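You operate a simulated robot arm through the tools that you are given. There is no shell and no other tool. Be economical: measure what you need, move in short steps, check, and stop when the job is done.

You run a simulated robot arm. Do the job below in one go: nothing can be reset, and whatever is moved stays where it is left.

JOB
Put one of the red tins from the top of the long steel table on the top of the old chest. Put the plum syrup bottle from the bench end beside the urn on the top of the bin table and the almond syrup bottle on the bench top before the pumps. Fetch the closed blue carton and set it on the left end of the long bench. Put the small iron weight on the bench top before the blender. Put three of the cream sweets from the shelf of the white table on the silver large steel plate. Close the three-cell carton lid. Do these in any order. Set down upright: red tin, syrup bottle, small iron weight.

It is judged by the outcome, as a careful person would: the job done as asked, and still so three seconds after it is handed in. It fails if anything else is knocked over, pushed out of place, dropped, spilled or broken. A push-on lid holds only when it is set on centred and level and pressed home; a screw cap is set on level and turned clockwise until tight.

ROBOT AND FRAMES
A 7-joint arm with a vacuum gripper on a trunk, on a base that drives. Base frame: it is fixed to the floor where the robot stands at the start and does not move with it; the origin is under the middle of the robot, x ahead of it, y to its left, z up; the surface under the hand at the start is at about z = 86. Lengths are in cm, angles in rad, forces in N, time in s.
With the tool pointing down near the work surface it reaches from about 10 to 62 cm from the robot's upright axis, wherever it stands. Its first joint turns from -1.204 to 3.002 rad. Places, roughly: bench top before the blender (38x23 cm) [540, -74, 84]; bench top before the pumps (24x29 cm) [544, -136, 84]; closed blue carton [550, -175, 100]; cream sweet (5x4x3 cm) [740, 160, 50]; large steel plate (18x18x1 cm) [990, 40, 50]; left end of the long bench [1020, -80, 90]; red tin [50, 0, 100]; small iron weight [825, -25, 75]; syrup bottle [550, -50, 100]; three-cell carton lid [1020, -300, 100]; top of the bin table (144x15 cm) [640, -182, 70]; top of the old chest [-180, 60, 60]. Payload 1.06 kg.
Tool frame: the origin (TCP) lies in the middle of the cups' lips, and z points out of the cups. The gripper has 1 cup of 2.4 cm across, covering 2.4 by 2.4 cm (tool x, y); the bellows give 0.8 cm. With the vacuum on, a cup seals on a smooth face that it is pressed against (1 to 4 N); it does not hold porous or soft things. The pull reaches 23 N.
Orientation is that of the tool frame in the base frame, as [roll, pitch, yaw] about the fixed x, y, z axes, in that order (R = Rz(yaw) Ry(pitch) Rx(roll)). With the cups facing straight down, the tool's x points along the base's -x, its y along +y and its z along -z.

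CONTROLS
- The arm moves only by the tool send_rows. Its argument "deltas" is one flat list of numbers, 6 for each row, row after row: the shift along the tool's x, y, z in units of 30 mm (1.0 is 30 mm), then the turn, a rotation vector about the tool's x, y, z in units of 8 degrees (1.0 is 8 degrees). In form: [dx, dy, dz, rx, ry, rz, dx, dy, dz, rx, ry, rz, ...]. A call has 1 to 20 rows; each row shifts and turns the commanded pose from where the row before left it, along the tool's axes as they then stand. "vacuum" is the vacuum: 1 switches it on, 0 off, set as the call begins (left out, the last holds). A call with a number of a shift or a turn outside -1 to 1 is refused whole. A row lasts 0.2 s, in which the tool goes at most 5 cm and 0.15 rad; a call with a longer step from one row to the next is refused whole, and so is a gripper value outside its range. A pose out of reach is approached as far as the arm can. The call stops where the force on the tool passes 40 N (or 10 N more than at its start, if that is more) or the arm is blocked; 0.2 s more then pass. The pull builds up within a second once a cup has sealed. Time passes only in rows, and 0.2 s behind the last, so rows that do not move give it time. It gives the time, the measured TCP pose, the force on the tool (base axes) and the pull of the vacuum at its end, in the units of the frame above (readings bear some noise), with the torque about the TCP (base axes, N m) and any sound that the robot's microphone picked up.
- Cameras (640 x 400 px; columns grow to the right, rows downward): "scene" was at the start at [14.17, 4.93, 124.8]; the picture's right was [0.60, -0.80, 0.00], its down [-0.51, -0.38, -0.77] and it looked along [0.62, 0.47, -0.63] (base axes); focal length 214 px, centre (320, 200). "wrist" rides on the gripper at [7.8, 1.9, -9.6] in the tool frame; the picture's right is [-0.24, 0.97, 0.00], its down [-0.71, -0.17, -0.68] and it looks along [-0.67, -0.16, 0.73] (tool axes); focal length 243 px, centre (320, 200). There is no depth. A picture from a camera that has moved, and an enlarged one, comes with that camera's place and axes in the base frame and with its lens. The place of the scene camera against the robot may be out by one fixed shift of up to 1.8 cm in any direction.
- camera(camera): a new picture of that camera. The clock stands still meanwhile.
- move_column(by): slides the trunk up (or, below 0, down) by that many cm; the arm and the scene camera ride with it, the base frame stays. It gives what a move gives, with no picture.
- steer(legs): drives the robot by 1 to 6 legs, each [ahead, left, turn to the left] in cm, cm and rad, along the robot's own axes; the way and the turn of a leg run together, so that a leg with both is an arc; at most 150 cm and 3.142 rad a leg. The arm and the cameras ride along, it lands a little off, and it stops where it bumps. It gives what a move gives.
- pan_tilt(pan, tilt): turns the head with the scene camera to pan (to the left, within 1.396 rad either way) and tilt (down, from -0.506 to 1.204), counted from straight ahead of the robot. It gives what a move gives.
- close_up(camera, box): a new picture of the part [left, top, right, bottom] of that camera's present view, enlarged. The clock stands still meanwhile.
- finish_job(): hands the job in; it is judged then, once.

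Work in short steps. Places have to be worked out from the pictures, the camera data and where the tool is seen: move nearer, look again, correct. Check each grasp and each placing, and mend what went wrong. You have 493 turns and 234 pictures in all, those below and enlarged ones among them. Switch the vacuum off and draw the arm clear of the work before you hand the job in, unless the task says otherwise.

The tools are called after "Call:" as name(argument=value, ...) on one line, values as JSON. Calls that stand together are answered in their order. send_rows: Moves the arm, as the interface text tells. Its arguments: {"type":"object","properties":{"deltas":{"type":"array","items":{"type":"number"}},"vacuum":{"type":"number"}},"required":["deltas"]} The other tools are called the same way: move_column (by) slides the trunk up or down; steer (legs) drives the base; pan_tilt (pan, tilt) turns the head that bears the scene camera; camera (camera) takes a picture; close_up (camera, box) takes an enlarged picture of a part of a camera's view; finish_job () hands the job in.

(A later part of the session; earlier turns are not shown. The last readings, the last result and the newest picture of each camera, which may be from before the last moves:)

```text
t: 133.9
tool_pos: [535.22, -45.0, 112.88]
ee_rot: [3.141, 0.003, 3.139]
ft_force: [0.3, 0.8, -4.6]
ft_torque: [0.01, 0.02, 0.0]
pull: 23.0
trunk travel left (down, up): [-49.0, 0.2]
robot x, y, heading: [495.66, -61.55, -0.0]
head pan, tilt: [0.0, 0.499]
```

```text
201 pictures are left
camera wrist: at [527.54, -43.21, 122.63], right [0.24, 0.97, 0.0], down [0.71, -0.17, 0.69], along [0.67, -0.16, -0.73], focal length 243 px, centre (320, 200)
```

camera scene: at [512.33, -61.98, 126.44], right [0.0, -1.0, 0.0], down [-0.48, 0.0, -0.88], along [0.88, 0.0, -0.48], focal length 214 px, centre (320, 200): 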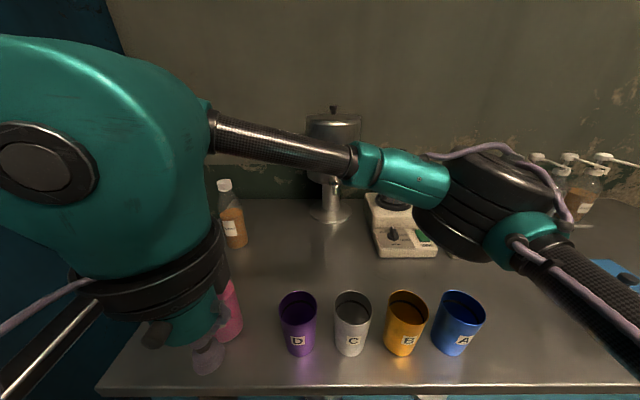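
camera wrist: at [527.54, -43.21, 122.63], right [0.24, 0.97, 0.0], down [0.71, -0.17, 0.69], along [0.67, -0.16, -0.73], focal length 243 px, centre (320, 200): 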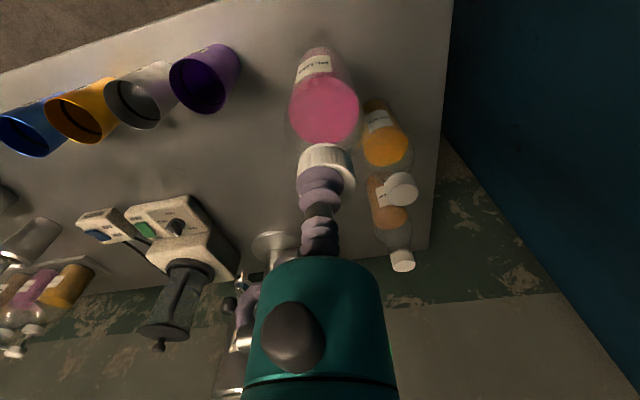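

Held. I zoom on the labels of the other two while I have the view, then retract.

Call:
close_up(camera="wrist", box=[350, 90, 430, 140])

Call:
close_up(camera="wrist", box=[350, 165, 430, 215])

Call:
send_rows(deltas=[0.9, 0, 0, 0, 0, 0, 0.9, 0, 0, 0, 0, 0, 0.9, 0, 0, 0, 0, 0, 0.9, 0, 0, 0, 0, 0, 0.9, 0, 0, 0, 0, 0])

```text
8.00 times, centred on (390, 115) of wrist
camera zoom: at [527.54, -43.21, 122.63], right [0.24, 0.97, 0.0], down [0.71, -0.17, 0.69], along [0.67, -0.16, -0.73], focal length 1941 px, centre (-240, 880)
```

zoom: 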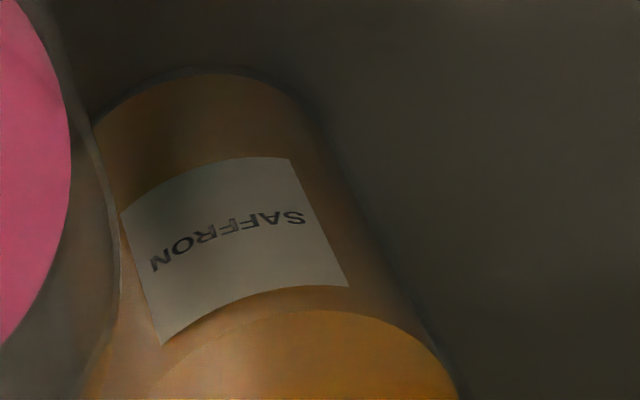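

```text
8.00 times, centred on (390, 190) of wrist
camera zoom: at [527.54, -43.21, 122.63], right [0.24, 0.97, 0.0], down [0.71, -0.17, 0.69], along [0.67, -0.16, -0.73], focal length 1941 px, centre (-240, 280)
```

zoom: 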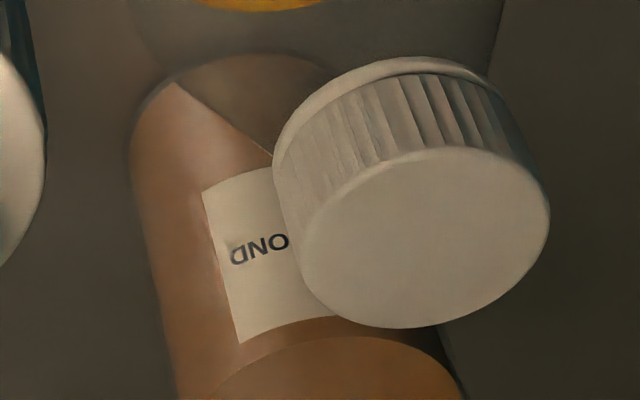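

```text
t: 135.1
tool_pos: [521.93, -45.11, 112.98]
ee_rot: [3.141, 0.004, 3.14]
ft_force: [-0.2, 0.0, -4.0]
ft_torque: [-0.02, 0.0, -0.01]
pull: 22.6
trunk travel left (down, up): [-49.0, 0.2]
robot x, y, heading: [496.17, -61.49, 0.001]
head pan, tilt: [0.0, 0.499]
```

Brown one is ALMOND. Now back off and go look for the bin table at (640, −182).

Call:
steer(legs=[[-50, 0, 0], [0, -60, 0]])

Call:
pan_tilt(pan=-0.3, tilt=0.4)

Call:
camera(camera="scene")

```text
t: 143.4
tool_pos: [470.76, -103.89, 113.02]
ee_rot: [3.141, 0.003, 3.136]
ft_force: [-0.2, -0.7, -3.4]
ft_torque: [0.01, 0.0, 0.02]
pull: 22.5
trunk travel left (down, up): [-49.0, 0.2]
robot x, y, heading: [444.54, -120.49, -0.006]
head pan, tilt: [0.0, 0.499]
```

```text
t: 144.2
tool_pos: [470.85, -103.9, 113.13]
ee_rot: [3.141, 0.004, 3.134]
ft_force: [0.1, 0.1, -3.5]
ft_torque: [0.0, 0.0, -0.01]
pull: 22.5
trunk travel left (down, up): [-49.0, 0.2]
robot x, y, heading: [444.44, -120.44, -0.008]
head pan, tilt: [-0.3, 0.4]
```

```text
198 pictures are left
camera scene: at [453.54, -123.33, 137.43], right [-0.3, -0.95, 0.0], down [-0.37, 0.12, -0.92], along [0.88, -0.28, -0.39], focal length 214 px, centre (320, 200)
```

scene: 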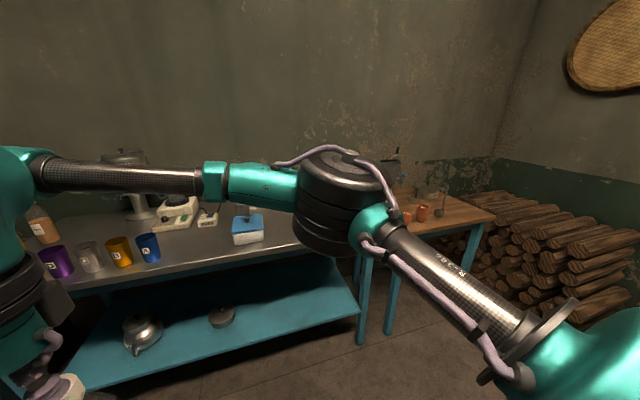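

The wall is at x≈590, so the bin table (640, −182) is in the next room, reached by the lit doorway. I drive out with the bottle and look.

Call:
steer(legs=[[-75, 0, 0], [0, 0, 1.57], [150, 0, 0]])

Call:
pan_tilt(pan=-1.3, tilt=0.3)

Call:
camera(camera="scene")

```text
t: 159.2
tool_pos: [345.93, 57.55, 112.99]
ee_rot: [-3.142, 0.003, -1.52]
ft_force: [0.8, 0.4, -3.5]
ft_torque: [-0.01, -0.04, 0.03]
pull: 23.1
trunk travel left (down, up): [-49.0, 0.2]
robot x, y, heading: [363.79, 31.95, 1.621]
head pan, tilt: [-0.3, 0.4]
```

```text
t: 160.5
tool_pos: [345.89, 57.39, 113.09]
ee_rot: [-3.141, 0.003, -1.518]
ft_force: [0.0, 0.8, -4.0]
ft_torque: [-0.03, 0.01, -0.01]
pull: 22.6
trunk travel left (down, up): [-49.0, 0.2]
robot x, y, heading: [364.16, 32.07, 1.619]
head pan, tilt: [-1.3, 0.3]
```

```text
197 pictures are left
camera scene: at [372.5, 35.19, 138.36], right [0.32, -0.95, 0.0], down [-0.28, -0.09, -0.96], along [0.91, 0.3, -0.3], focal length 214 px, centre (320, 200)
```

scene: 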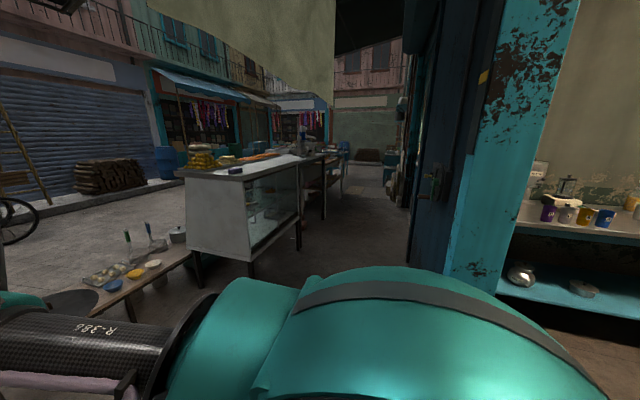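

A clear passage (y≈5–135) runs along the wall. I drive along y≈67 to x≈600 and look right.

Call:
steer(legs=[[36, 0, 0], [0, 0, -1.62], [150, 0, 0], [60, 0, 0]])

Call:
pan_tilt(pan=-0.4, tilt=0.3)

Call:
camera(camera="scene")

```text
t: 176.8
tool_pos: [597.18, 67.7, 113.04]
ee_rot: [-3.142, 0.003, 3.06]
ft_force: [0.7, -0.4, -3.9]
ft_torque: [-0.04, -0.02, -0.01]
pull: 22.8
trunk travel left (down, up): [-49.0, 0.2]
robot x, y, heading: [569.29, 53.07, -0.089]
head pan, tilt: [-1.3, 0.3]
```

```text
t: 178.0
tool_pos: [597.06, 67.69, 113.0]
ee_rot: [-3.142, 0.005, 3.058]
ft_force: [0.9, -0.9, -3.0]
ft_torque: [-0.03, 0.02, -0.02]
pull: 22.2
trunk travel left (down, up): [-49.0, 0.2]
robot x, y, heading: [569.39, 53.02, -0.085]
head pan, tilt: [-0.4, 0.3]
```

```text
196 pictures are left
camera scene: at [578.13, 48.73, 138.36], right [-0.47, -0.88, 0.0], down [-0.26, 0.14, -0.96], along [0.84, -0.45, -0.3], focal length 214 px, centre (320, 200)
```

scene: 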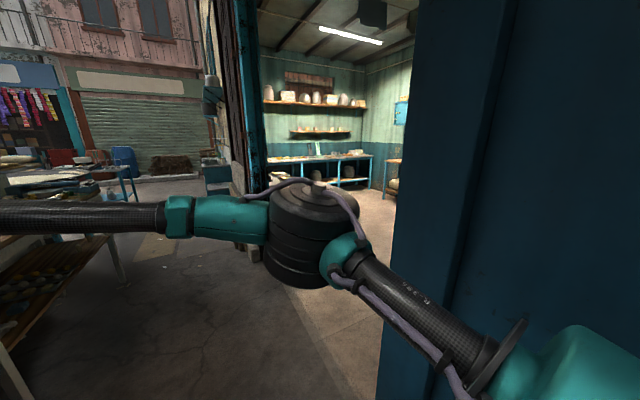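

The doorway into the next room spans x≈635–825 at y≈0. I drive ahead to x≈725, turn right and look in.

Call:
steer(legs=[[150, 0, 0], [0, 0, -1.48]])

Call:
pan_tilt(pan=-0.6, tilt=0.35)

Call:
camera(camera="scene")

Call:
pan_tilt(pan=0.8, tilt=0.35)

Call:
camera(camera="scene")

```text
t: 189.1
tool_pos: [735.52, 16.77, 113.02]
ee_rot: [-3.141, 0.003, 1.59]
ft_force: [0.1, -0.1, -4.3]
ft_torque: [0.04, 0.0, 0.0]
pull: 23.0
trunk travel left (down, up): [-49.0, 0.2]
robot x, y, heading: [718.28, 42.48, -1.551]
head pan, tilt: [-0.4, 0.3]
```

```text
t: 189.8
tool_pos: [735.44, 16.83, 113.04]
ee_rot: [3.141, 0.002, 1.59]
ft_force: [-0.5, -0.2, -3.9]
ft_torque: [0.0, 0.01, 0.0]
pull: 23.2
trunk travel left (down, up): [-49.0, 0.2]
robot x, y, heading: [718.51, 42.56, -1.552]
head pan, tilt: [-0.6, 0.351]
```

```text
195 pictures are left
camera scene: at [713.21, 34.37, 137.89], right [-0.84, 0.55, 0.0], down [0.19, 0.29, -0.94], along [-0.52, -0.79, -0.34], focal length 214 px, centre (320, 200)
```

scene: 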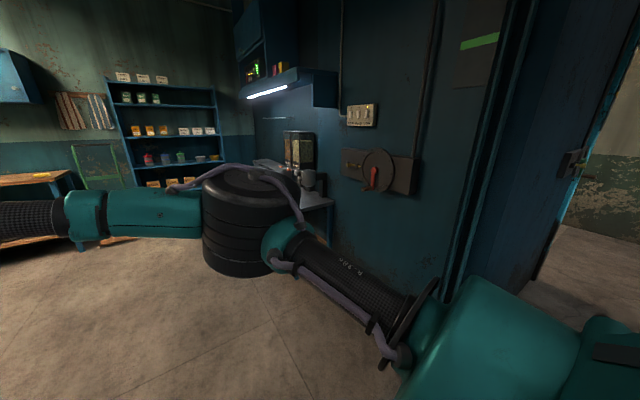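

```text
t: 191.3
tool_pos: [735.46, 16.81, 113.03]
ee_rot: [3.141, 0.004, 1.589]
ft_force: [-0.8, -0.4, -4.2]
ft_torque: [0.02, 0.02, 0.0]
pull: 22.4
trunk travel left (down, up): [-49.0, 0.2]
robot x, y, heading: [718.6, 43.06, -1.55]
head pan, tilt: [0.799, 0.351]
```

```text
194 pictures are left
camera scene: at [725.12, 35.79, 137.89], right [-0.68, -0.73, 0.0], down [-0.25, 0.24, -0.94], along [0.69, -0.64, -0.34], focal length 214 px, centre (320, 200)
```

scene: 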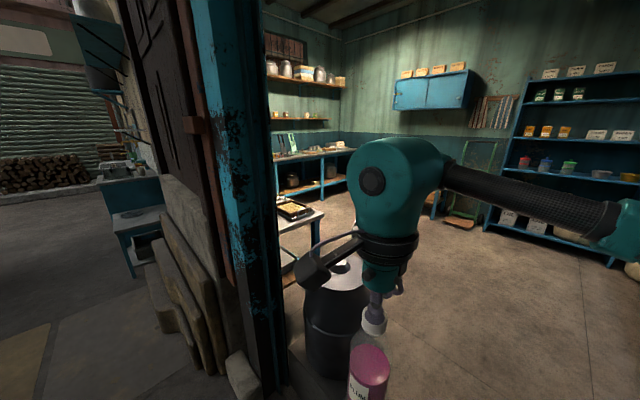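

The bin table is on the right (−x) wall. I drive in 150 cm and look right.

Call:
steer(legs=[[150, 0, 0]])

Call:
pan_tilt(pan=-1.0, tilt=0.5)

Call:
camera(camera="scene")

```text
t: 198.8
tool_pos: [738.0, -134.14, 112.95]
ee_rot: [-3.141, 0.004, 1.587]
ft_force: [0.1, 0.8, -3.7]
ft_torque: [0.0, -0.02, -0.01]
pull: 22.7
trunk travel left (down, up): [-49.0, 0.2]
robot x, y, heading: [721.17, -107.98, -1.555]
head pan, tilt: [0.799, 0.351]
```

```text
t: 200.6
tool_pos: [738.0, -134.14, 113.07]
ee_rot: [3.14, 0.004, 1.586]
ft_force: [-0.4, -1.0, -3.2]
ft_torque: [-0.02, -0.01, 0.0]
pull: 22.7
trunk travel left (down, up): [-49.0, 0.2]
robot x, y, heading: [721.02, -108.38, -1.556]
head pan, tilt: [-1.0, 0.499]
```

```text
193 pictures are left
camera scene: at [713.3, -113.75, 136.52], right [-0.55, 0.83, 0.0], down [0.4, 0.26, -0.88], along [-0.73, -0.49, -0.48], focal length 214 px, centre (320, 200)
```

scene: 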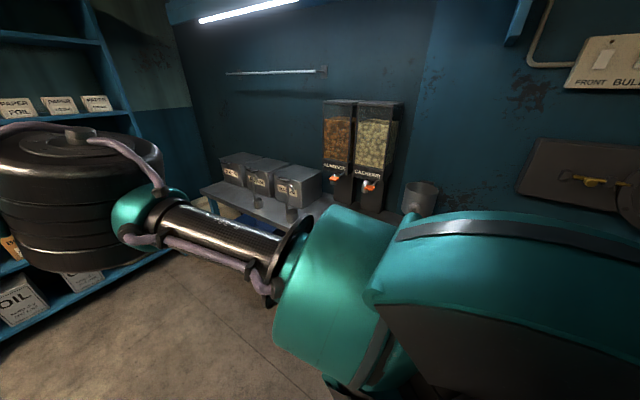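

Table front strip visible with edge x≈650. I turn to face it.

Call:
steer(legs=[[0, 0, -1.587]])

Call:
pan_tilt(pan=0.2, tilt=0.5)

Call:
camera(camera="scene")

```text
t: 204.8
tool_pos: [694.8, -124.9, 112.98]
ee_rot: [-3.141, 0.005, 0.006]
ft_force: [-0.3, 0.3, -3.6]
ft_torque: [0.01, 0.0, 0.02]
pull: 22.9
trunk travel left (down, up): [-49.0, 0.2]
robot x, y, heading: [721.03, -107.87, -3.136]
head pan, tilt: [-1.0, 0.499]
```

```text
t: 206.2
tool_pos: [694.86, -124.83, 113.02]
ee_rot: [3.141, 0.004, 0.005]
ft_force: [0.1, -0.7, -4.2]
ft_torque: [0.0, 0.02, 0.02]
pull: 23.2
trunk travel left (down, up): [-49.0, 0.2]
robot x, y, heading: [720.98, -108.34, -3.132]
head pan, tilt: [0.201, 0.499]
```

```text
192 pictures are left
camera scene: at [711.64, -110.26, 136.52], right [-0.2, 0.98, 0.0], down [0.47, 0.1, -0.88], along [-0.86, -0.18, -0.48], focal length 214 px, centre (320, 200)
```

scene: 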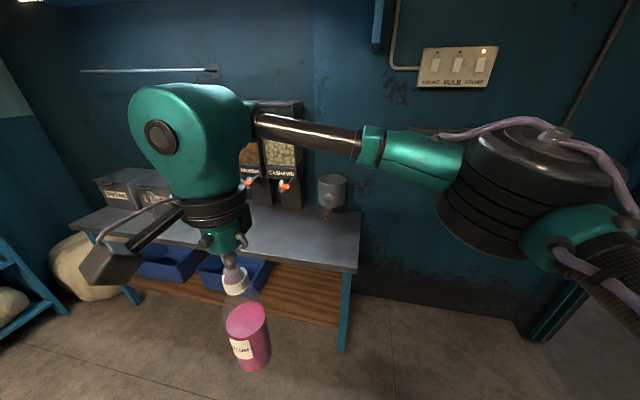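

The front strip is free at y −115…−165; I target (640, −135). I drive nearer and lower the trunk 13 cm.

Call:
steer(legs=[[30, 17, 0]])

Call:
move_column(by=-13)

Call:
camera(camera="scene")

```text
t: 208.5
tool_pos: [664.04, -142.14, 112.98]
ee_rot: [-3.141, 0.002, 0.005]
ft_force: [0.5, 0.1, -4.3]
ft_torque: [-0.02, -0.02, 0.0]
pull: 23.1
trunk travel left (down, up): [-49.0, 0.2]
robot x, y, heading: [690.58, -125.48, -3.139]
head pan, tilt: [0.201, 0.499]
```

```text
t: 210.1
tool_pos: [664.01, -141.95, 100.11]
ee_rot: [-3.141, 0.002, 0.006]
ft_force: [-0.2, -0.1, -5.1]
ft_torque: [0.02, 0.01, -0.01]
pull: 23.2
trunk travel left (down, up): [-36.0, 13.2]
robot x, y, heading: [690.34, -125.18, -3.136]
head pan, tilt: [0.201, 0.499]
```

```text
191 pictures are left
camera scene: at [672.35, -127.36, 122.07], right [-0.2, 0.98, 0.0], down [0.47, 0.1, -0.88], along [-0.86, -0.18, -0.48], focal length 214 px, centre (320, 200)
```

scene: 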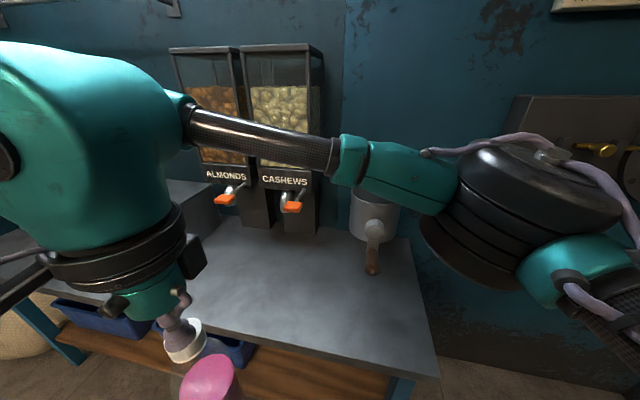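

Move the bottle over (638.5, −135).

Call:
send_rows(deltas=[-0.85, -0.233, 0, 0, 0, 0, -0.85, -0.233, 0, 0, 0, 0, -0.85, -0.233, 0, 0, 0, 0, -0.85, -0.233, 0, 0, 0, 0, -0.85, -0.233, 0, 0, 0, 0, -0.85, -0.233, 0, 0, 0, 0, -0.85, -0.233, 0, 0, 0, 0, -0.85, -0.233, 0, 0, 0, 0, -0.85, -0.233, 0, 0, 0, 0, -0.85, -0.233, 0, 0, 0, 0])

Call:
camera(camera="scene")

```text
t: 212.3
tool_pos: [638.51, -134.95, 100.17]
ee_rot: [3.141, 0.003, 0.006]
ft_force: [-0.9, -0.3, -3.9]
ft_torque: [0.0, -0.03, -0.02]
pull: 23.2
trunk travel left (down, up): [-36.0, 13.2]
robot x, y, heading: [690.1, -125.24, -3.135]
head pan, tilt: [0.201, 0.499]
```

```text
190 pictures are left
camera scene: at [672.33, -127.35, 122.07], right [-0.2, 0.98, 0.0], down [0.47, 0.1, -0.88], along [-0.86, -0.18, -0.48], focal length 214 px, centre (320, 200)
```

scene: 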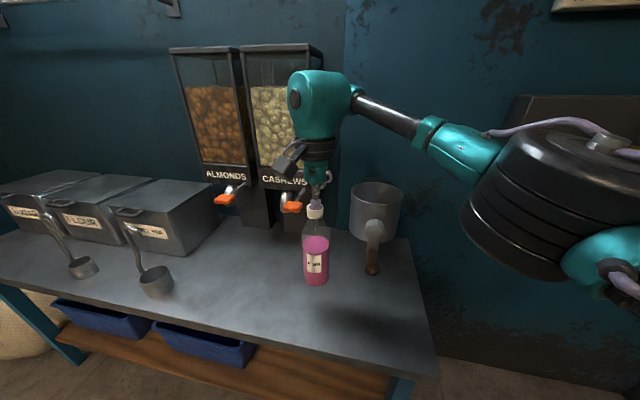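

Descend 8 cm then gently.

Call:
send_rows(deltas=[0, 0, 0.7, 0, 0, 0, 0, 0, 0.7, 0, 0, 0, 0, 0, 0.7, 0, 0, 0, 0, 0, 0.5, 0, 0, 0, 0, 0, 0.25, 0, 0, 0])

Call:
send_rows(deltas=[0, 0, 0.15, 0, 0, 0, 0, 0, 0.1, 0, 0, 0])

Call:
camera(camera="scene")

```text
t: 213.5
tool_pos: [638.62, -134.93, 91.55]
ee_rot: [-3.141, 0.003, 0.004]
ft_force: [-0.2, -0.3, -3.8]
ft_torque: [0.0, 0.01, 0.01]
pull: 22.4
trunk travel left (down, up): [-36.0, 13.2]
robot x, y, heading: [690.22, -125.21, -3.135]
head pan, tilt: [0.201, 0.499]
```

```text
t: 214.1
tool_pos: [638.41, -135.11, 90.72]
ee_rot: [3.141, 0.004, 0.005]
ft_force: [-0.3, -1.0, -3.4]
ft_torque: [0.02, -0.03, 0.03]
pull: 23.2
trunk travel left (down, up): [-36.0, 13.2]
robot x, y, heading: [690.35, -125.46, -3.136]
head pan, tilt: [0.201, 0.499]
```

```text
189 pictures are left
camera scene: at [672.34, -127.35, 122.07], right [-0.2, 0.98, 0.0], down [0.47, 0.1, -0.88], along [-0.86, -0.18, -0.48], focal length 214 px, centre (320, 200)
```

scene: 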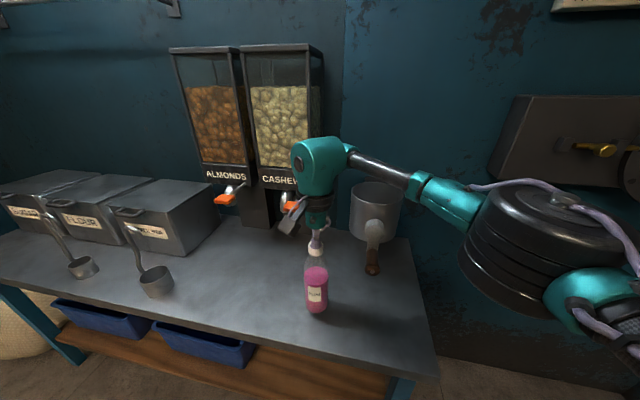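

Call:
send_rows(deltas=[0, 0, 0.12, 0, 0, 0, 0, 0, 0.1, 0, 0, 0])

```text
t: 214.7
tool_pos: [638.41, -134.96, 90.17]
ee_rot: [-3.14, 0.004, 0.006]
ft_force: [-0.4, 0.2, -3.4]
ft_torque: [0.03, 0.01, 0.03]
pull: 22.6
trunk travel left (down, up): [-36.0, 13.2]
robot x, y, heading: [690.28, -125.33, -3.134]
head pan, tilt: [0.201, 0.499]
```

Still hanging; keep going in ~3 mm steps.

Call:
send_rows(deltas=[0, 0, 0.1, 0, 0, 0, 0, 0, 0.1, 0, 0, 0])

Call:
send_rows(deltas=[0, 0, 0.1, 0, 0, 0])

```text
t: 215.3
tool_pos: [638.46, -135.1, 89.46]
ee_rot: [-3.142, 0.003, 0.005]
ft_force: [-0.2, 0.0, -4.1]
ft_torque: [-0.02, -0.04, 0.01]
pull: 23.0
trunk travel left (down, up): [-36.0, 13.2]
robot x, y, heading: [690.2, -125.5, -3.136]
head pan, tilt: [0.201, 0.499]
```

```text
t: 215.7
tool_pos: [638.54, -135.19, 89.35]
ee_rot: [3.14, 0.005, 0.005]
ft_force: [1.6, 1.2, 4.8]
ft_torque: [0.04, 0.01, 0.02]
pull: 22.6
trunk travel left (down, up): [-36.0, 13.2]
robot x, y, heading: [690.2, -125.34, -3.137]
head pan, tilt: [0.201, 0.499]
```

Contact. Release, wait, and rise.

Call:
send_rows(deltas=[0, 0, 0, 0, 0, 0, 0, 0, 0, 0, 0, 0, 0, 0, 0, 0, 0, 0, 0, 0, 0, 0, 0, 0], vacuum=0)

Call:
send_rows(deltas=[0, 0, -0.2, 0, 0, 0, 0, 0, -0.5, 0, 0, 0, 0, 0, -0.7, 0, 0, 0, 0, 0, -0.7, 0, 0, 0, 0, 0, -0.7, 0, 0, 0])

Call:
camera(camera="scene")

```text
t: 216.7
tool_pos: [638.51, -135.16, 89.18]
ee_rot: [3.141, 0.005, 0.005]
ft_force: [-0.5, -0.1, -0.1]
ft_torque: [-0.01, 0.0, 0.02]
pull: 0.1
trunk travel left (down, up): [-36.0, 13.2]
robot x, y, heading: [690.2, -124.95, -3.141]
head pan, tilt: [0.201, 0.499]
```

```text
t: 217.9
tool_pos: [638.54, -135.12, 97.75]
ee_rot: [3.141, 0.003, 0.005]
ft_force: [0.1, -0.4, 0.5]
ft_torque: [0.02, -0.01, 0.01]
pull: 0.1
trunk travel left (down, up): [-36.0, 13.2]
robot x, y, heading: [690.1, -125.34, -3.135]
head pan, tilt: [0.201, 0.499]
```

```text
188 pictures are left
camera scene: at [672.38, -127.35, 122.07], right [-0.2, 0.98, 0.0], down [0.47, 0.1, -0.88], along [-0.86, -0.18, -0.48], focal length 214 px, centre (320, 200)
```

scene: 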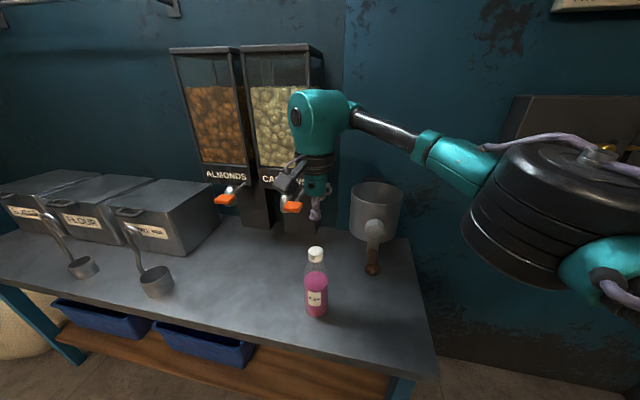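

Plum stands. I retract the arm, back off and turn to look at the room's long bench with the three-cell carton.

Call:
send_rows(deltas=[0.9, 0.2, 0, 0, 0, 0, 0.9, 0.2, 0, 0, 0, 0, 0.9, 0.2, 0, 0, 0, 0, 0.9, 0.2, 0, 0, 0, 0, 0.9, 0.2, 0, 0, 0, 0, 0.9, 0.2, 0, 0, 0, 0, 0.9, 0.2, 0, 0, 0, 0, 0.9, 0.2, 0, 0, 0, 0])

Call:
move_column(by=13)

Call:
steer(legs=[[-60, 0, 0], [0, 0, 2.8]])

Call:
pan_tilt(pan=0.7, tilt=0.35)

Call:
camera(camera="scene")

Call:
pan_tilt(pan=-0.3, tilt=0.35)

Call:
camera(camera="scene")

```text
t: 219.7
tool_pos: [659.91, -139.72, 97.68]
ee_rot: [3.141, 0.004, 0.005]
ft_force: [0.2, 0.4, -0.8]
ft_torque: [0.0, -0.01, -0.02]
pull: 0.1
trunk travel left (down, up): [-36.0, 13.2]
robot x, y, heading: [690.08, -125.08, -3.135]
head pan, tilt: [0.201, 0.499]
```

```text
t: 221.3
tool_pos: [660.15, -139.72, 110.56]
ee_rot: [-3.14, 0.002, 0.005]
ft_force: [0.5, 0.8, -0.7]
ft_torque: [0.01, -0.05, 0.02]
pull: 0.1
trunk travel left (down, up): [-49.0, 0.2]
robot x, y, heading: [690.12, -125.28, -3.137]
head pan, tilt: [0.201, 0.499]
```

```text
t: 231.4
tool_pos: [785.29, -119.11, 110.62]
ee_rot: [3.14, 0.003, 2.857]
ft_force: [-0.3, -0.1, 0.3]
ft_torque: [0.04, -0.03, -0.03]
pull: 0.1
trunk travel left (down, up): [-49.0, 0.2]
robot x, y, heading: [752.32, -124.53, -0.288]
head pan, tilt: [0.201, 0.499]
```

```text
t: 232.4
tool_pos: [785.32, -119.13, 110.56]
ee_rot: [3.14, 0.004, 2.858]
ft_force: [0.2, -0.1, -1.0]
ft_torque: [0.02, 0.0, 0.0]
pull: 0.0
trunk travel left (down, up): [-49.0, 0.2]
robot x, y, heading: [752.0, -124.72, -0.28]
head pan, tilt: [0.7, 0.351]
```

```text
187 pictures are left
camera scene: at [761.2, -121.12, 137.89], right [0.4, -0.91, 0.0], down [-0.31, -0.14, -0.94], along [0.86, 0.38, -0.34], focal length 214 px, centre (320, 200)
```

scene: 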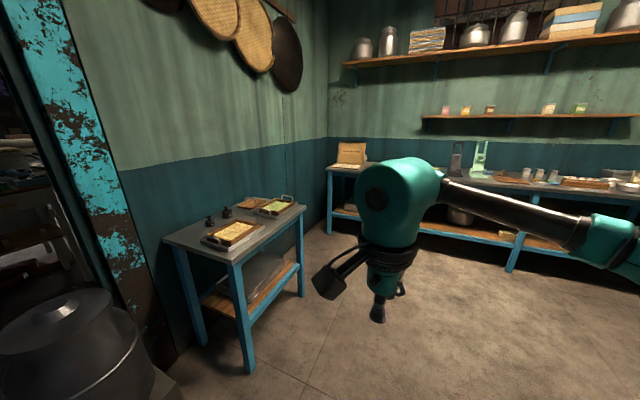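

```text
t: 233.7
tool_pos: [785.28, -119.19, 110.6]
ee_rot: [-3.141, 0.004, 2.859]
ft_force: [0.5, 0.2, 0.0]
ft_torque: [0.01, 0.04, 0.03]
pull: 0.1
trunk travel left (down, up): [-49.0, 0.2]
robot x, y, heading: [752.2, -124.69, -0.279]
head pan, tilt: [-0.3, 0.351]
```

```text
186 pictures are left
camera scene: at [760.46, -130.01, 137.89], right [-0.55, -0.84, 0.0], down [-0.29, 0.19, -0.94], along [0.78, -0.52, -0.34], focal length 214 px, centre (320, 200)
```

scene: 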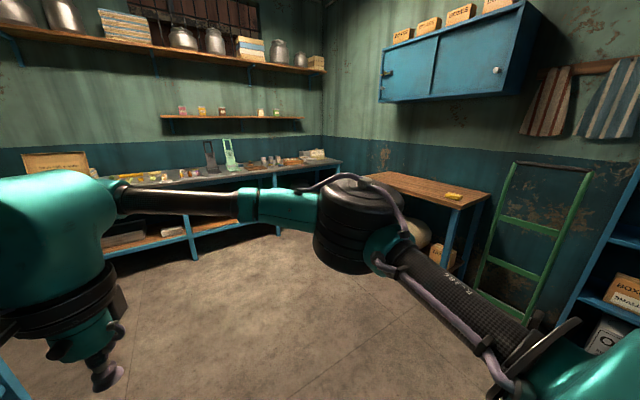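

The long bench is at x≈1000–1040; its right end carries the three-cell carton. I drive toward (925, −265).

Call:
steer(legs=[[0, 0, -0.4], [150, 0, 0], [65, 0, 0], [0, 0, 0.683]])

Call:
pan_tilt(pan=-0.1, tilt=0.4)

Call:
camera(camera="scene")

```text
t: 245.4
tool_pos: [946.28, -263.46, 110.6]
ee_rot: [3.141, 0.003, 2.439]
ft_force: [-0.2, -0.3, 0.4]
ft_torque: [-0.02, -0.02, -0.02]
pull: 0.0
trunk travel left (down, up): [-49.0, 0.2]
robot x, y, heading: [914.46, -254.59, -0.7]
head pan, tilt: [-0.3, 0.351]
stopped in leg 3: the robot was blocked; the commanded pose is now the measured one
```

```text
t: 246.1
tool_pos: [946.2, -263.32, 110.71]
ee_rot: [-3.141, 0.004, 2.441]
ft_force: [-0.5, -0.3, 0.8]
ft_torque: [0.0, 0.01, 0.02]
pull: 0.0
trunk travel left (down, up): [-49.0, 0.2]
robot x, y, heading: [913.88, -254.64, -0.699]
head pan, tilt: [-0.099, 0.4]
```

```text
185 pictures are left
camera scene: at [920.64, -262.0, 137.44], right [-0.72, -0.7, 0.0], down [-0.27, 0.28, -0.92], along [0.64, -0.66, -0.39], focal length 214 px, centre (320, 200)
```

scene: 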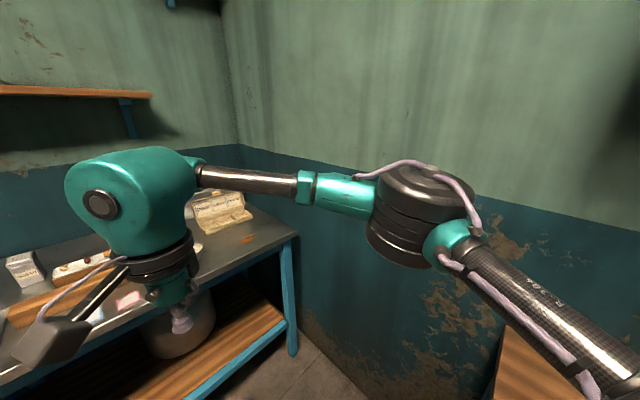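

Blocked by something near; I look down around the base.

Call:
pan_tilt(pan=-0.4, tilt=1.2)

Call:
camera(camera="scene")

Call:
camera(camera="wrist")

```text
t: 247.3
tool_pos: [946.22, -263.35, 110.63]
ee_rot: [3.141, 0.003, 2.439]
ft_force: [-0.6, -0.1, -0.5]
ft_torque: [-0.01, 0.0, 0.02]
pull: 0.0
trunk travel left (down, up): [-49.0, 0.2]
robot x, y, heading: [914.14, -255.04, -0.703]
head pan, tilt: [-0.4, 1.201]
```

```text
184 pictures are left
camera scene: at [916.73, -260.33, 131.16], right [-0.89, -0.45, 0.0], down [-0.42, 0.83, -0.36], along [0.16, -0.32, -0.93], focal length 214 px, centre (320, 200)
```

scene: 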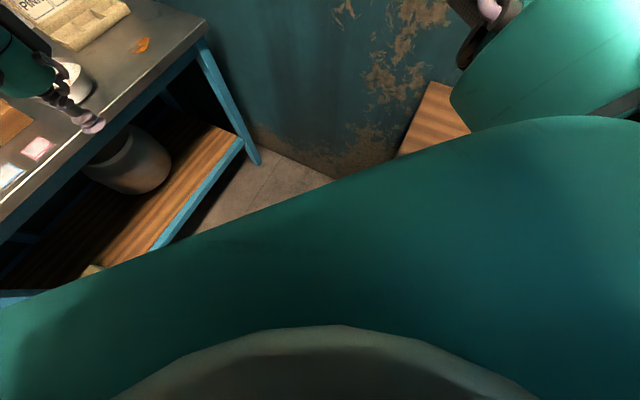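

```text
183 pictures are left
camera wrist: at [941.51, -256.93, 120.2], right [0.81, 0.59, 0.0], down [0.43, -0.59, 0.69], along [0.41, -0.55, -0.73], focal length 243 px, centre (320, 200)
```

wrist: 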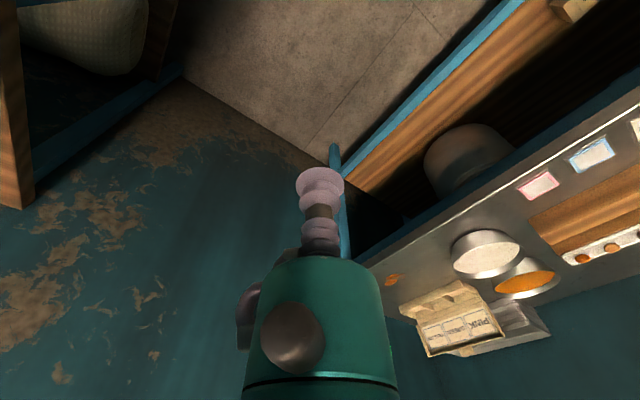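

The carton with its open lid is at about (1026, −297). I back off a little, turn to face the bench, and edge forward.

Call:
steer(legs=[[-12, 0, 0], [0, 0, 0.7], [30, 0, 0]])

Call:
pan_tilt(pan=-0.6, tilt=0.6)

Call:
camera(camera="scene")

```text
t: 252.1
tool_pos: [965.44, -231.66, 110.48]
ee_rot: [-3.141, 0.004, -3.121]
ft_force: [0.2, 0.7, 0.5]
ft_torque: [0.01, 0.01, 0.01]
pull: 0.1
trunk travel left (down, up): [-49.0, 0.2]
robot x, y, heading: [935.52, -246.29, 0.013]
head pan, tilt: [-0.4, 1.201]
```

```text
t: 253.1
tool_pos: [965.3, -231.58, 110.59]
ee_rot: [3.141, 0.004, -3.123]
ft_force: [-0.4, -0.6, 0.0]
ft_torque: [-0.03, -0.01, 0.03]
pull: 0.2
trunk travel left (down, up): [-49.0, 0.2]
robot x, y, heading: [935.41, -246.9, 0.018]
head pan, tilt: [-0.6, 0.6]
```

```text
182 pictures are left
camera scene: at [943.17, -251.62, 135.6], right [-0.55, -0.84, 0.0], down [-0.47, 0.31, -0.82], along [0.69, -0.45, -0.57], focal length 214 px, centre (320, 200)
```

scene: 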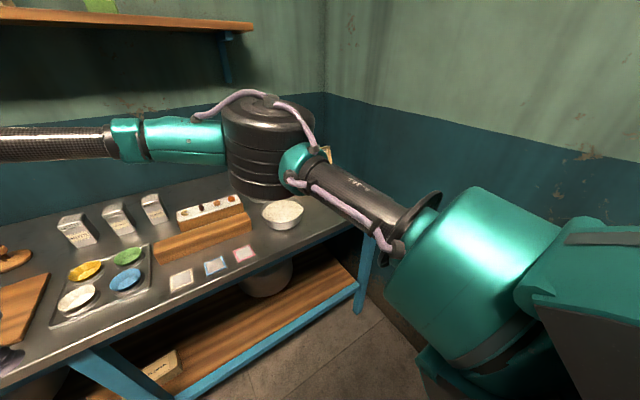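

Floor ahead-right looks clear; I shift right 28 cm and then forward 25.

Call:
steer(legs=[[0, -28, -0.015]])

Call:
camera(camera="wrist")

Call:
pan_tilt(pan=-0.1, tilt=0.6)

Call:
camera(camera="scene")

```text
t: 256.1
tool_pos: [965.89, -259.78, 110.55]
ee_rot: [-3.141, 0.002, -3.138]
ft_force: [0.1, -0.3, -0.1]
ft_torque: [-0.03, 0.03, 0.03]
pull: 0.1
trunk travel left (down, up): [-49.0, 0.2]
robot x, y, heading: [935.83, -273.88, 0.002]
head pan, tilt: [-0.6, 0.6]
```

```text
181 pictures are left
camera wrist: at [958.0, -258.03, 120.2], right [0.23, 0.97, 0.0], down [0.71, -0.17, 0.69], along [0.67, -0.16, -0.73], focal length 243 px, centre (320, 200)
```

wrist: 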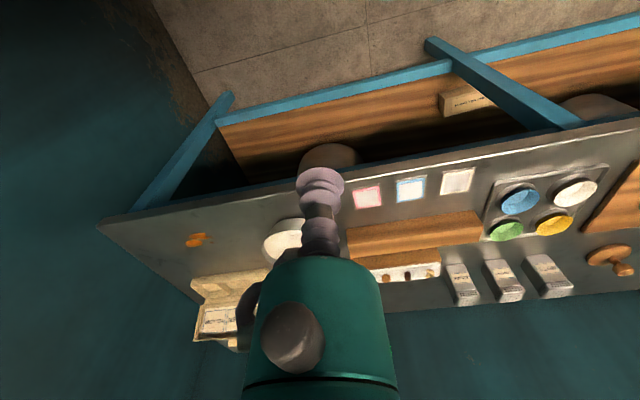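

```text
t: 257.1
tool_pos: [965.85, -259.78, 110.6]
ee_rot: [-3.14, 0.005, -3.139]
ft_force: [-0.2, 0.0, 0.7]
ft_torque: [0.02, -0.01, 0.0]
pull: 0.0
trunk travel left (down, up): [-49.0, 0.2]
robot x, y, heading: [936.04, -274.78, 0.002]
head pan, tilt: [-0.099, 0.6]
```

```text
180 pictures are left
camera scene: at [944.88, -275.34, 135.61], right [-0.1, -1.0, 0.0], down [-0.56, 0.05, -0.83], along [0.82, -0.08, -0.56], focal length 214 px, centre (320, 200)
```

scene: 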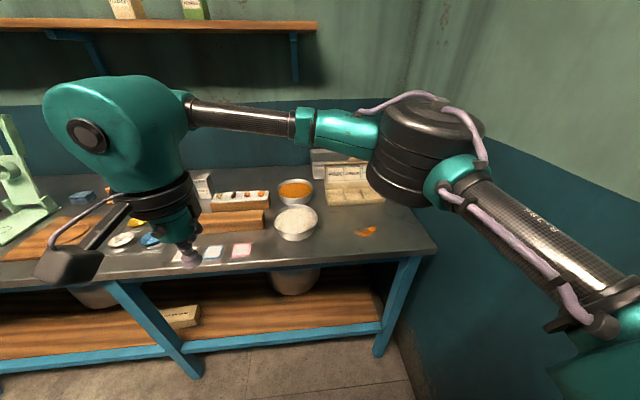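

The carton is visible under the forearm; zoom in.

Call:
close_up(camera="scene", box=[270, 130, 430, 250])

Call:
close_up(camera="wrist", box=[90, 210, 290, 360])

```text
3.33 times, centred on (350, 190) of scene
camera zoom: at [944.88, -275.34, 135.61], right [-0.1, -1.0, 0.0], down [-0.56, 0.05, -0.83], along [0.82, -0.08, -0.56], focal length 715 px, centre (220, 233)
```

zoom: 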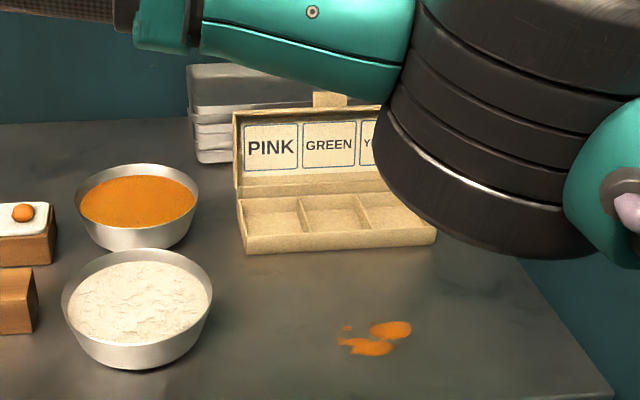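

```text
2.67 times, centred on (190, 285) of wrist
camera zoom: at [958.01, -258.01, 120.2], right [0.23, 0.97, 0.0], down [0.71, -0.17, 0.69], along [0.67, -0.16, -0.73], focal length 647 px, centre (667, -27)
```

zoom: 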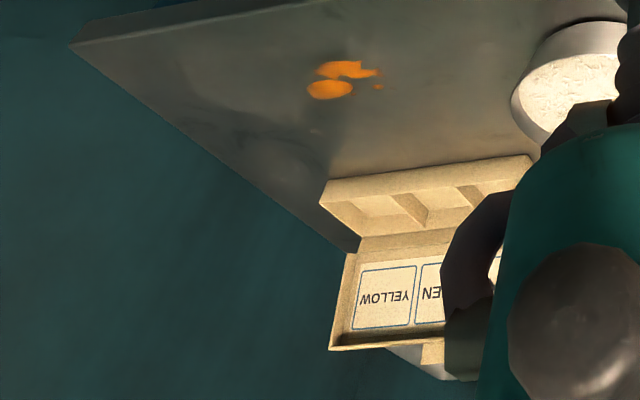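

The lid stands about vertical: hinge at x≈1020, z≈88.5, top edge x≈1022, z≈98.7, y −285…−308; a stack of boxes starts at x≈1036 behind it. I drive closer.

Call:
steer(legs=[[32, -6, 0]])

Call:
camera(camera="wrist")

Call:
camera(camera="scene")

```text
t: 259.2
tool_pos: [997.9, -265.79, 110.58]
ee_rot: [3.141, 0.004, -3.139]
ft_force: [0.6, -0.3, -0.2]
ft_torque: [-0.01, -0.01, -0.04]
pull: 0.1
trunk travel left (down, up): [-49.0, 0.2]
robot x, y, heading: [967.76, -280.28, 0.003]
head pan, tilt: [-0.099, 0.6]
```

```text
177 pictures are left
camera wrist: at [990.0, -264.0, 120.18], right [0.23, 0.97, 0.0], down [0.71, -0.17, 0.69], along [0.67, -0.16, -0.73], focal length 243 px, centre (320, 200)
```

wrist: 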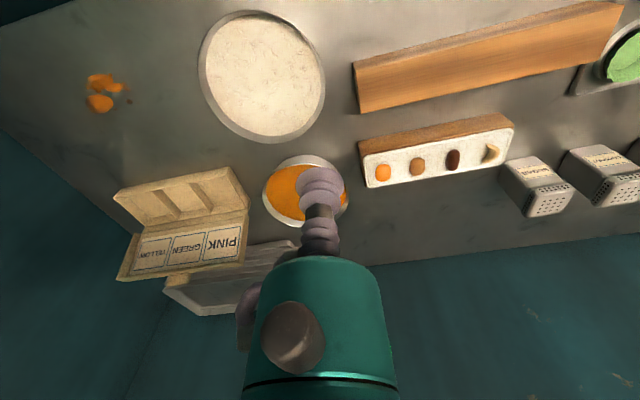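

```text
176 pictures are left
camera scene: at [976.89, -281.33, 135.61], right [-0.1, -1.0, 0.0], down [-0.56, 0.05, -0.82], along [0.82, -0.08, -0.57], focal length 214 px, centre (320, 200)
```

scene: 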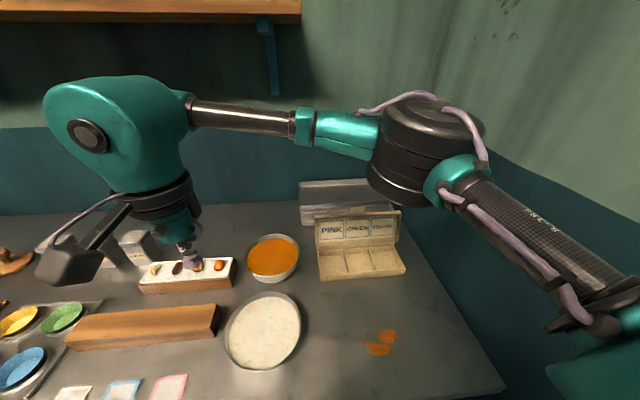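

Wrist view refines: hinge x≈1018.5, lid top edge x≈1020.3, z≈98.7, y −283…−308. I edge 7 cm nearer and bring the tool above the gap behind the lid.

Call:
steer(legs=[[7, 0, 0]])

Call:
send_rows(deltas=[0, -0.9, 0, 0, 0, 0, 0, -0.9, 0, 0, 0, 0, -0.4, -0.9, 0, 0, 0, 0, -0.9, -0.9, 0, 0, 0, 0, -0.9, -0.9, 0, 0, 0, 0, -0.9, -0.9, 0, 0, 0, 0, -0.9, -0.9, 0, 0, 0, 0, -0.9, -0.9, 0, 0, 0, 0, -0.9, -0.9, 0, 0, 0, 0, -0.9, -0.9, 0, 0, 0, 0, -0.5, -0.5, 0, 0, 0, 0])

Call:
camera(camera="wrist")

Call:
camera(camera="scene")

```text
t: 260.2
tool_pos: [1004.57, -265.83, 110.54]
ee_rot: [3.141, 0.003, -3.138]
ft_force: [0.5, 0.2, -0.6]
ft_torque: [0.03, 0.0, 0.03]
pull: 0.0
trunk travel left (down, up): [-49.0, 0.2]
robot x, y, heading: [974.57, -280.16, -0.003]
head pan, tilt: [-0.099, 0.6]
```

```text
t: 262.6
tool_pos: [1026.05, -294.48, 110.71]
ee_rot: [-3.141, 0.003, -3.139]
ft_force: [0.2, -0.4, -0.5]
ft_torque: [-0.01, -0.03, -0.01]
pull: 0.1
trunk travel left (down, up): [-49.0, 0.2]
robot x, y, heading: [974.35, -280.41, 0.001]
head pan, tilt: [-0.099, 0.6]
```

```text
175 pictures are left
camera wrist: at [1018.19, -292.73, 120.43], right [0.23, 0.97, 0.0], down [0.71, -0.17, 0.69], along [0.67, -0.16, -0.73], focal length 243 px, centre (320, 200)
```

wrist: 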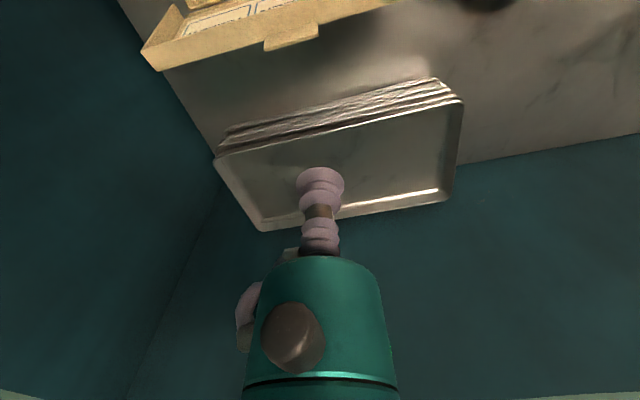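

```text
174 pictures are left
camera scene: at [983.47, -281.31, 135.61], right [-0.1, -1.0, 0.0], down [-0.56, 0.06, -0.83], along [0.82, -0.08, -0.56], focal length 214 px, centre (320, 200)
```

scene: 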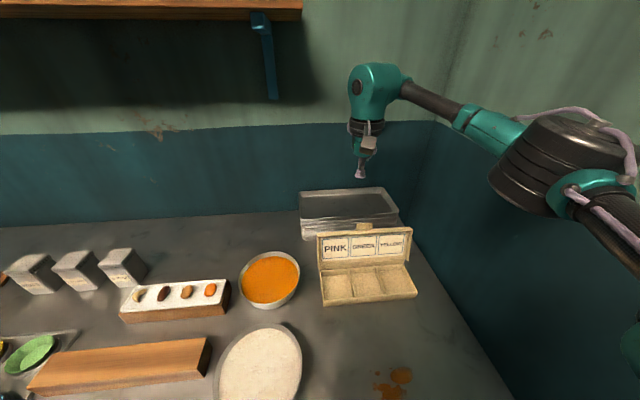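

The trays behind are low (top z≈90). Tool at x=1026 is 4 cm behind the lid; I go down to z≈95.

Call:
send_rows(deltas=[0, 0, 0.9, 0, 0, 0, 0, 0, 0.9, 0, 0, 0, 0, 0, 0.9, 0, 0, 0, 0, 0, 0.9, 0, 0, 0, 0, 0, 0.9, 0, 0, 0, 0, 0, 0.7, 0, 0, 0])

Call:
camera(camera="scene")

```text
t: 264.0
tool_pos: [1026.36, -294.32, 95.09]
ee_rot: [-3.141, 0.002, -3.139]
ft_force: [0.0, 0.9, 1.1]
ft_torque: [0.0, 0.0, 0.01]
pull: 0.1
trunk travel left (down, up): [-49.0, 0.2]
robot x, y, heading: [974.5, -280.16, 0.005]
head pan, tilt: [-0.099, 0.6]
```

```text
173 pictures are left
camera scene: at [983.47, -281.32, 135.61], right [-0.1, -1.0, 0.0], down [-0.56, 0.06, -0.83], along [0.82, -0.08, -0.56], focal length 214 px, centre (320, 200)
```

scene: 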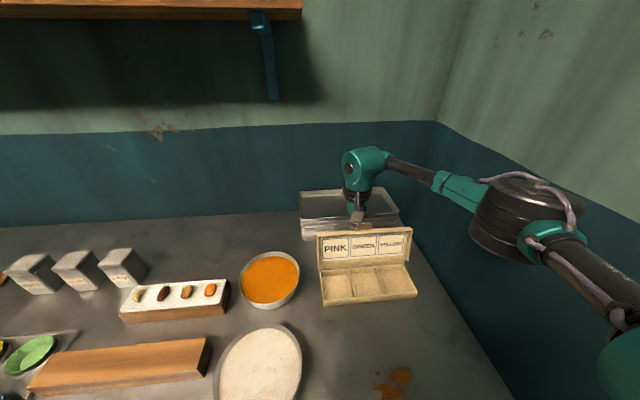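

Cup is behind the lid. Pull it forward in small steps.

Call:
send_rows(deltas=[0.4, 0, 0, 0, 0, 0, 0.4, 0, 0, 0, 0, 0, 0.4, 0, 0, 0, 0, 0, 0.4, 0, 0, 0, 0, 0, 0.4, 0, 0, 0, 0, 0, 0.4, 0, 0, 0, 0, 0, 0.4, 0, 0, 0, 0, 0])

Call:
close_up(camera="scene", box=[270, 130, 450, 330])

```text
t: 265.6
tool_pos: [1017.8, -294.2, 95.04]
ee_rot: [3.141, 0.004, -3.141]
ft_force: [-0.2, -0.3, -0.1]
ft_torque: [-0.01, -0.01, 0.0]
pull: 0.2
trunk travel left (down, up): [-49.0, 0.2]
robot x, y, heading: [974.45, -280.29, 0.004]
head pan, tilt: [-0.099, 0.6]
```

```text
2.00 times, centred on (360, 230) of scene
camera zoom: at [983.45, -281.32, 135.61], right [-0.1, -1.0, 0.0], down [-0.56, 0.06, -0.83], along [0.82, -0.08, -0.56], focal length 429 px, centre (240, 140)
```

zoom: 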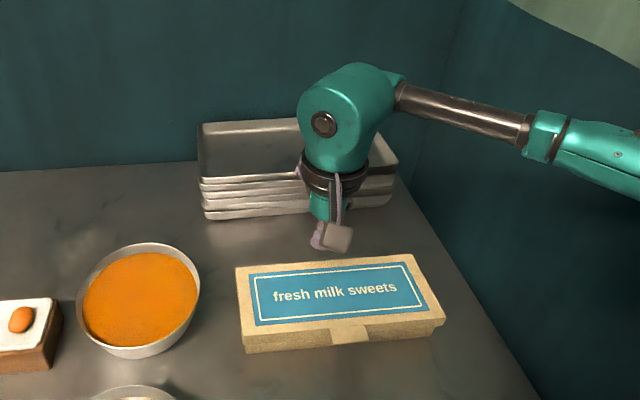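

The lid has fallen closed. I raise, move over its front, and press gently to make sure it is home.

Call:
send_rows(deltas=[0, 0, -0.8, 0, 0, 0, 0.5, 0, -0.3, 0, 0, 0, 0.8, 0, 0, 0, 0, 0, 0.5, 0, 0, 0, 0, 0])

Call:
send_rows(deltas=[0, 0, 0.7, 0, 0, 0, 0, 0, 0.6, 0, 0, 0, 0, 0, 0.4, 0, 0, 0, 0, 0, 0.3, 0, 0, 0, 0, 0, 0.2, 0, 0, 0])

```text
t: 266.6
tool_pos: [1012.48, -293.73, 98.47]
ee_rot: [-3.139, 0.003, -3.135]
ft_force: [0.6, 0.2, -0.5]
ft_torque: [-0.01, 0.02, 0.02]
pull: 0.1
trunk travel left (down, up): [-49.0, 0.2]
robot x, y, heading: [974.45, -280.47, 0.008]
head pan, tilt: [-0.099, 0.6]
```

```text
t: 267.8
tool_pos: [1012.42, -294.31, 91.72]
ee_rot: [-3.139, 0.003, -3.139]
ft_force: [-0.4, -0.5, -0.2]
ft_torque: [0.02, 0.01, -0.02]
pull: 0.0
trunk travel left (down, up): [-49.0, 0.2]
robot x, y, heading: [974.75, -280.26, 0.0]
head pan, tilt: [-0.099, 0.6]
```

Call:
send_rows(deltas=[0, 0, 0.15, 0, 0, 0, 0, 0, 0.15, 0, 0, 0, 0, 0, 0.15, 0, 0, 0])

Call:
camera(camera="wrist")

```text
t: 268.6
tool_pos: [1012.43, -294.36, 90.4]
ee_rot: [-3.141, 0.005, -3.14]
ft_force: [0.1, -0.3, 0.1]
ft_torque: [0.0, 0.02, -0.03]
pull: 0.1
trunk travel left (down, up): [-49.0, 0.2]
robot x, y, heading: [974.33, -280.23, 0.001]
head pan, tilt: [-0.099, 0.6]
```

```text
171 pictures are left
camera wrist: at [1004.53, -292.53, 100.0], right [0.23, 0.97, 0.0], down [0.71, -0.17, 0.69], along [0.67, -0.16, -0.73], focal length 243 px, centre (320, 200)
```

wrist: 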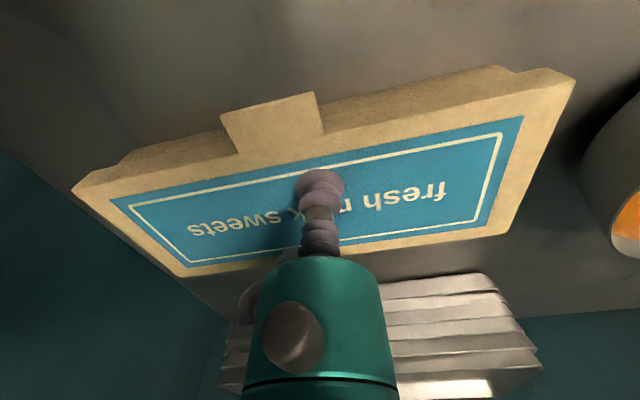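

No contact yet; continue pressing down gently.

Call:
send_rows(deltas=[0, 0, 0.12, 0, 0, 0, 0, 0, 0.12, 0, 0, 0, 0, 0, 0.12, 0, 0, 0])

```text
t: 269.4
tool_pos: [1012.42, -294.19, 89.47]
ee_rot: [3.14, 0.009, -3.138]
ft_force: [-3.8, -3.3, 17.7]
ft_torque: [0.07, -0.09, 0.02]
pull: 0.1
trunk travel left (down, up): [-49.0, 0.2]
robot x, y, heading: [974.56, -280.02, -0.0]
head pan, tilt: [-0.099, 0.6]
```

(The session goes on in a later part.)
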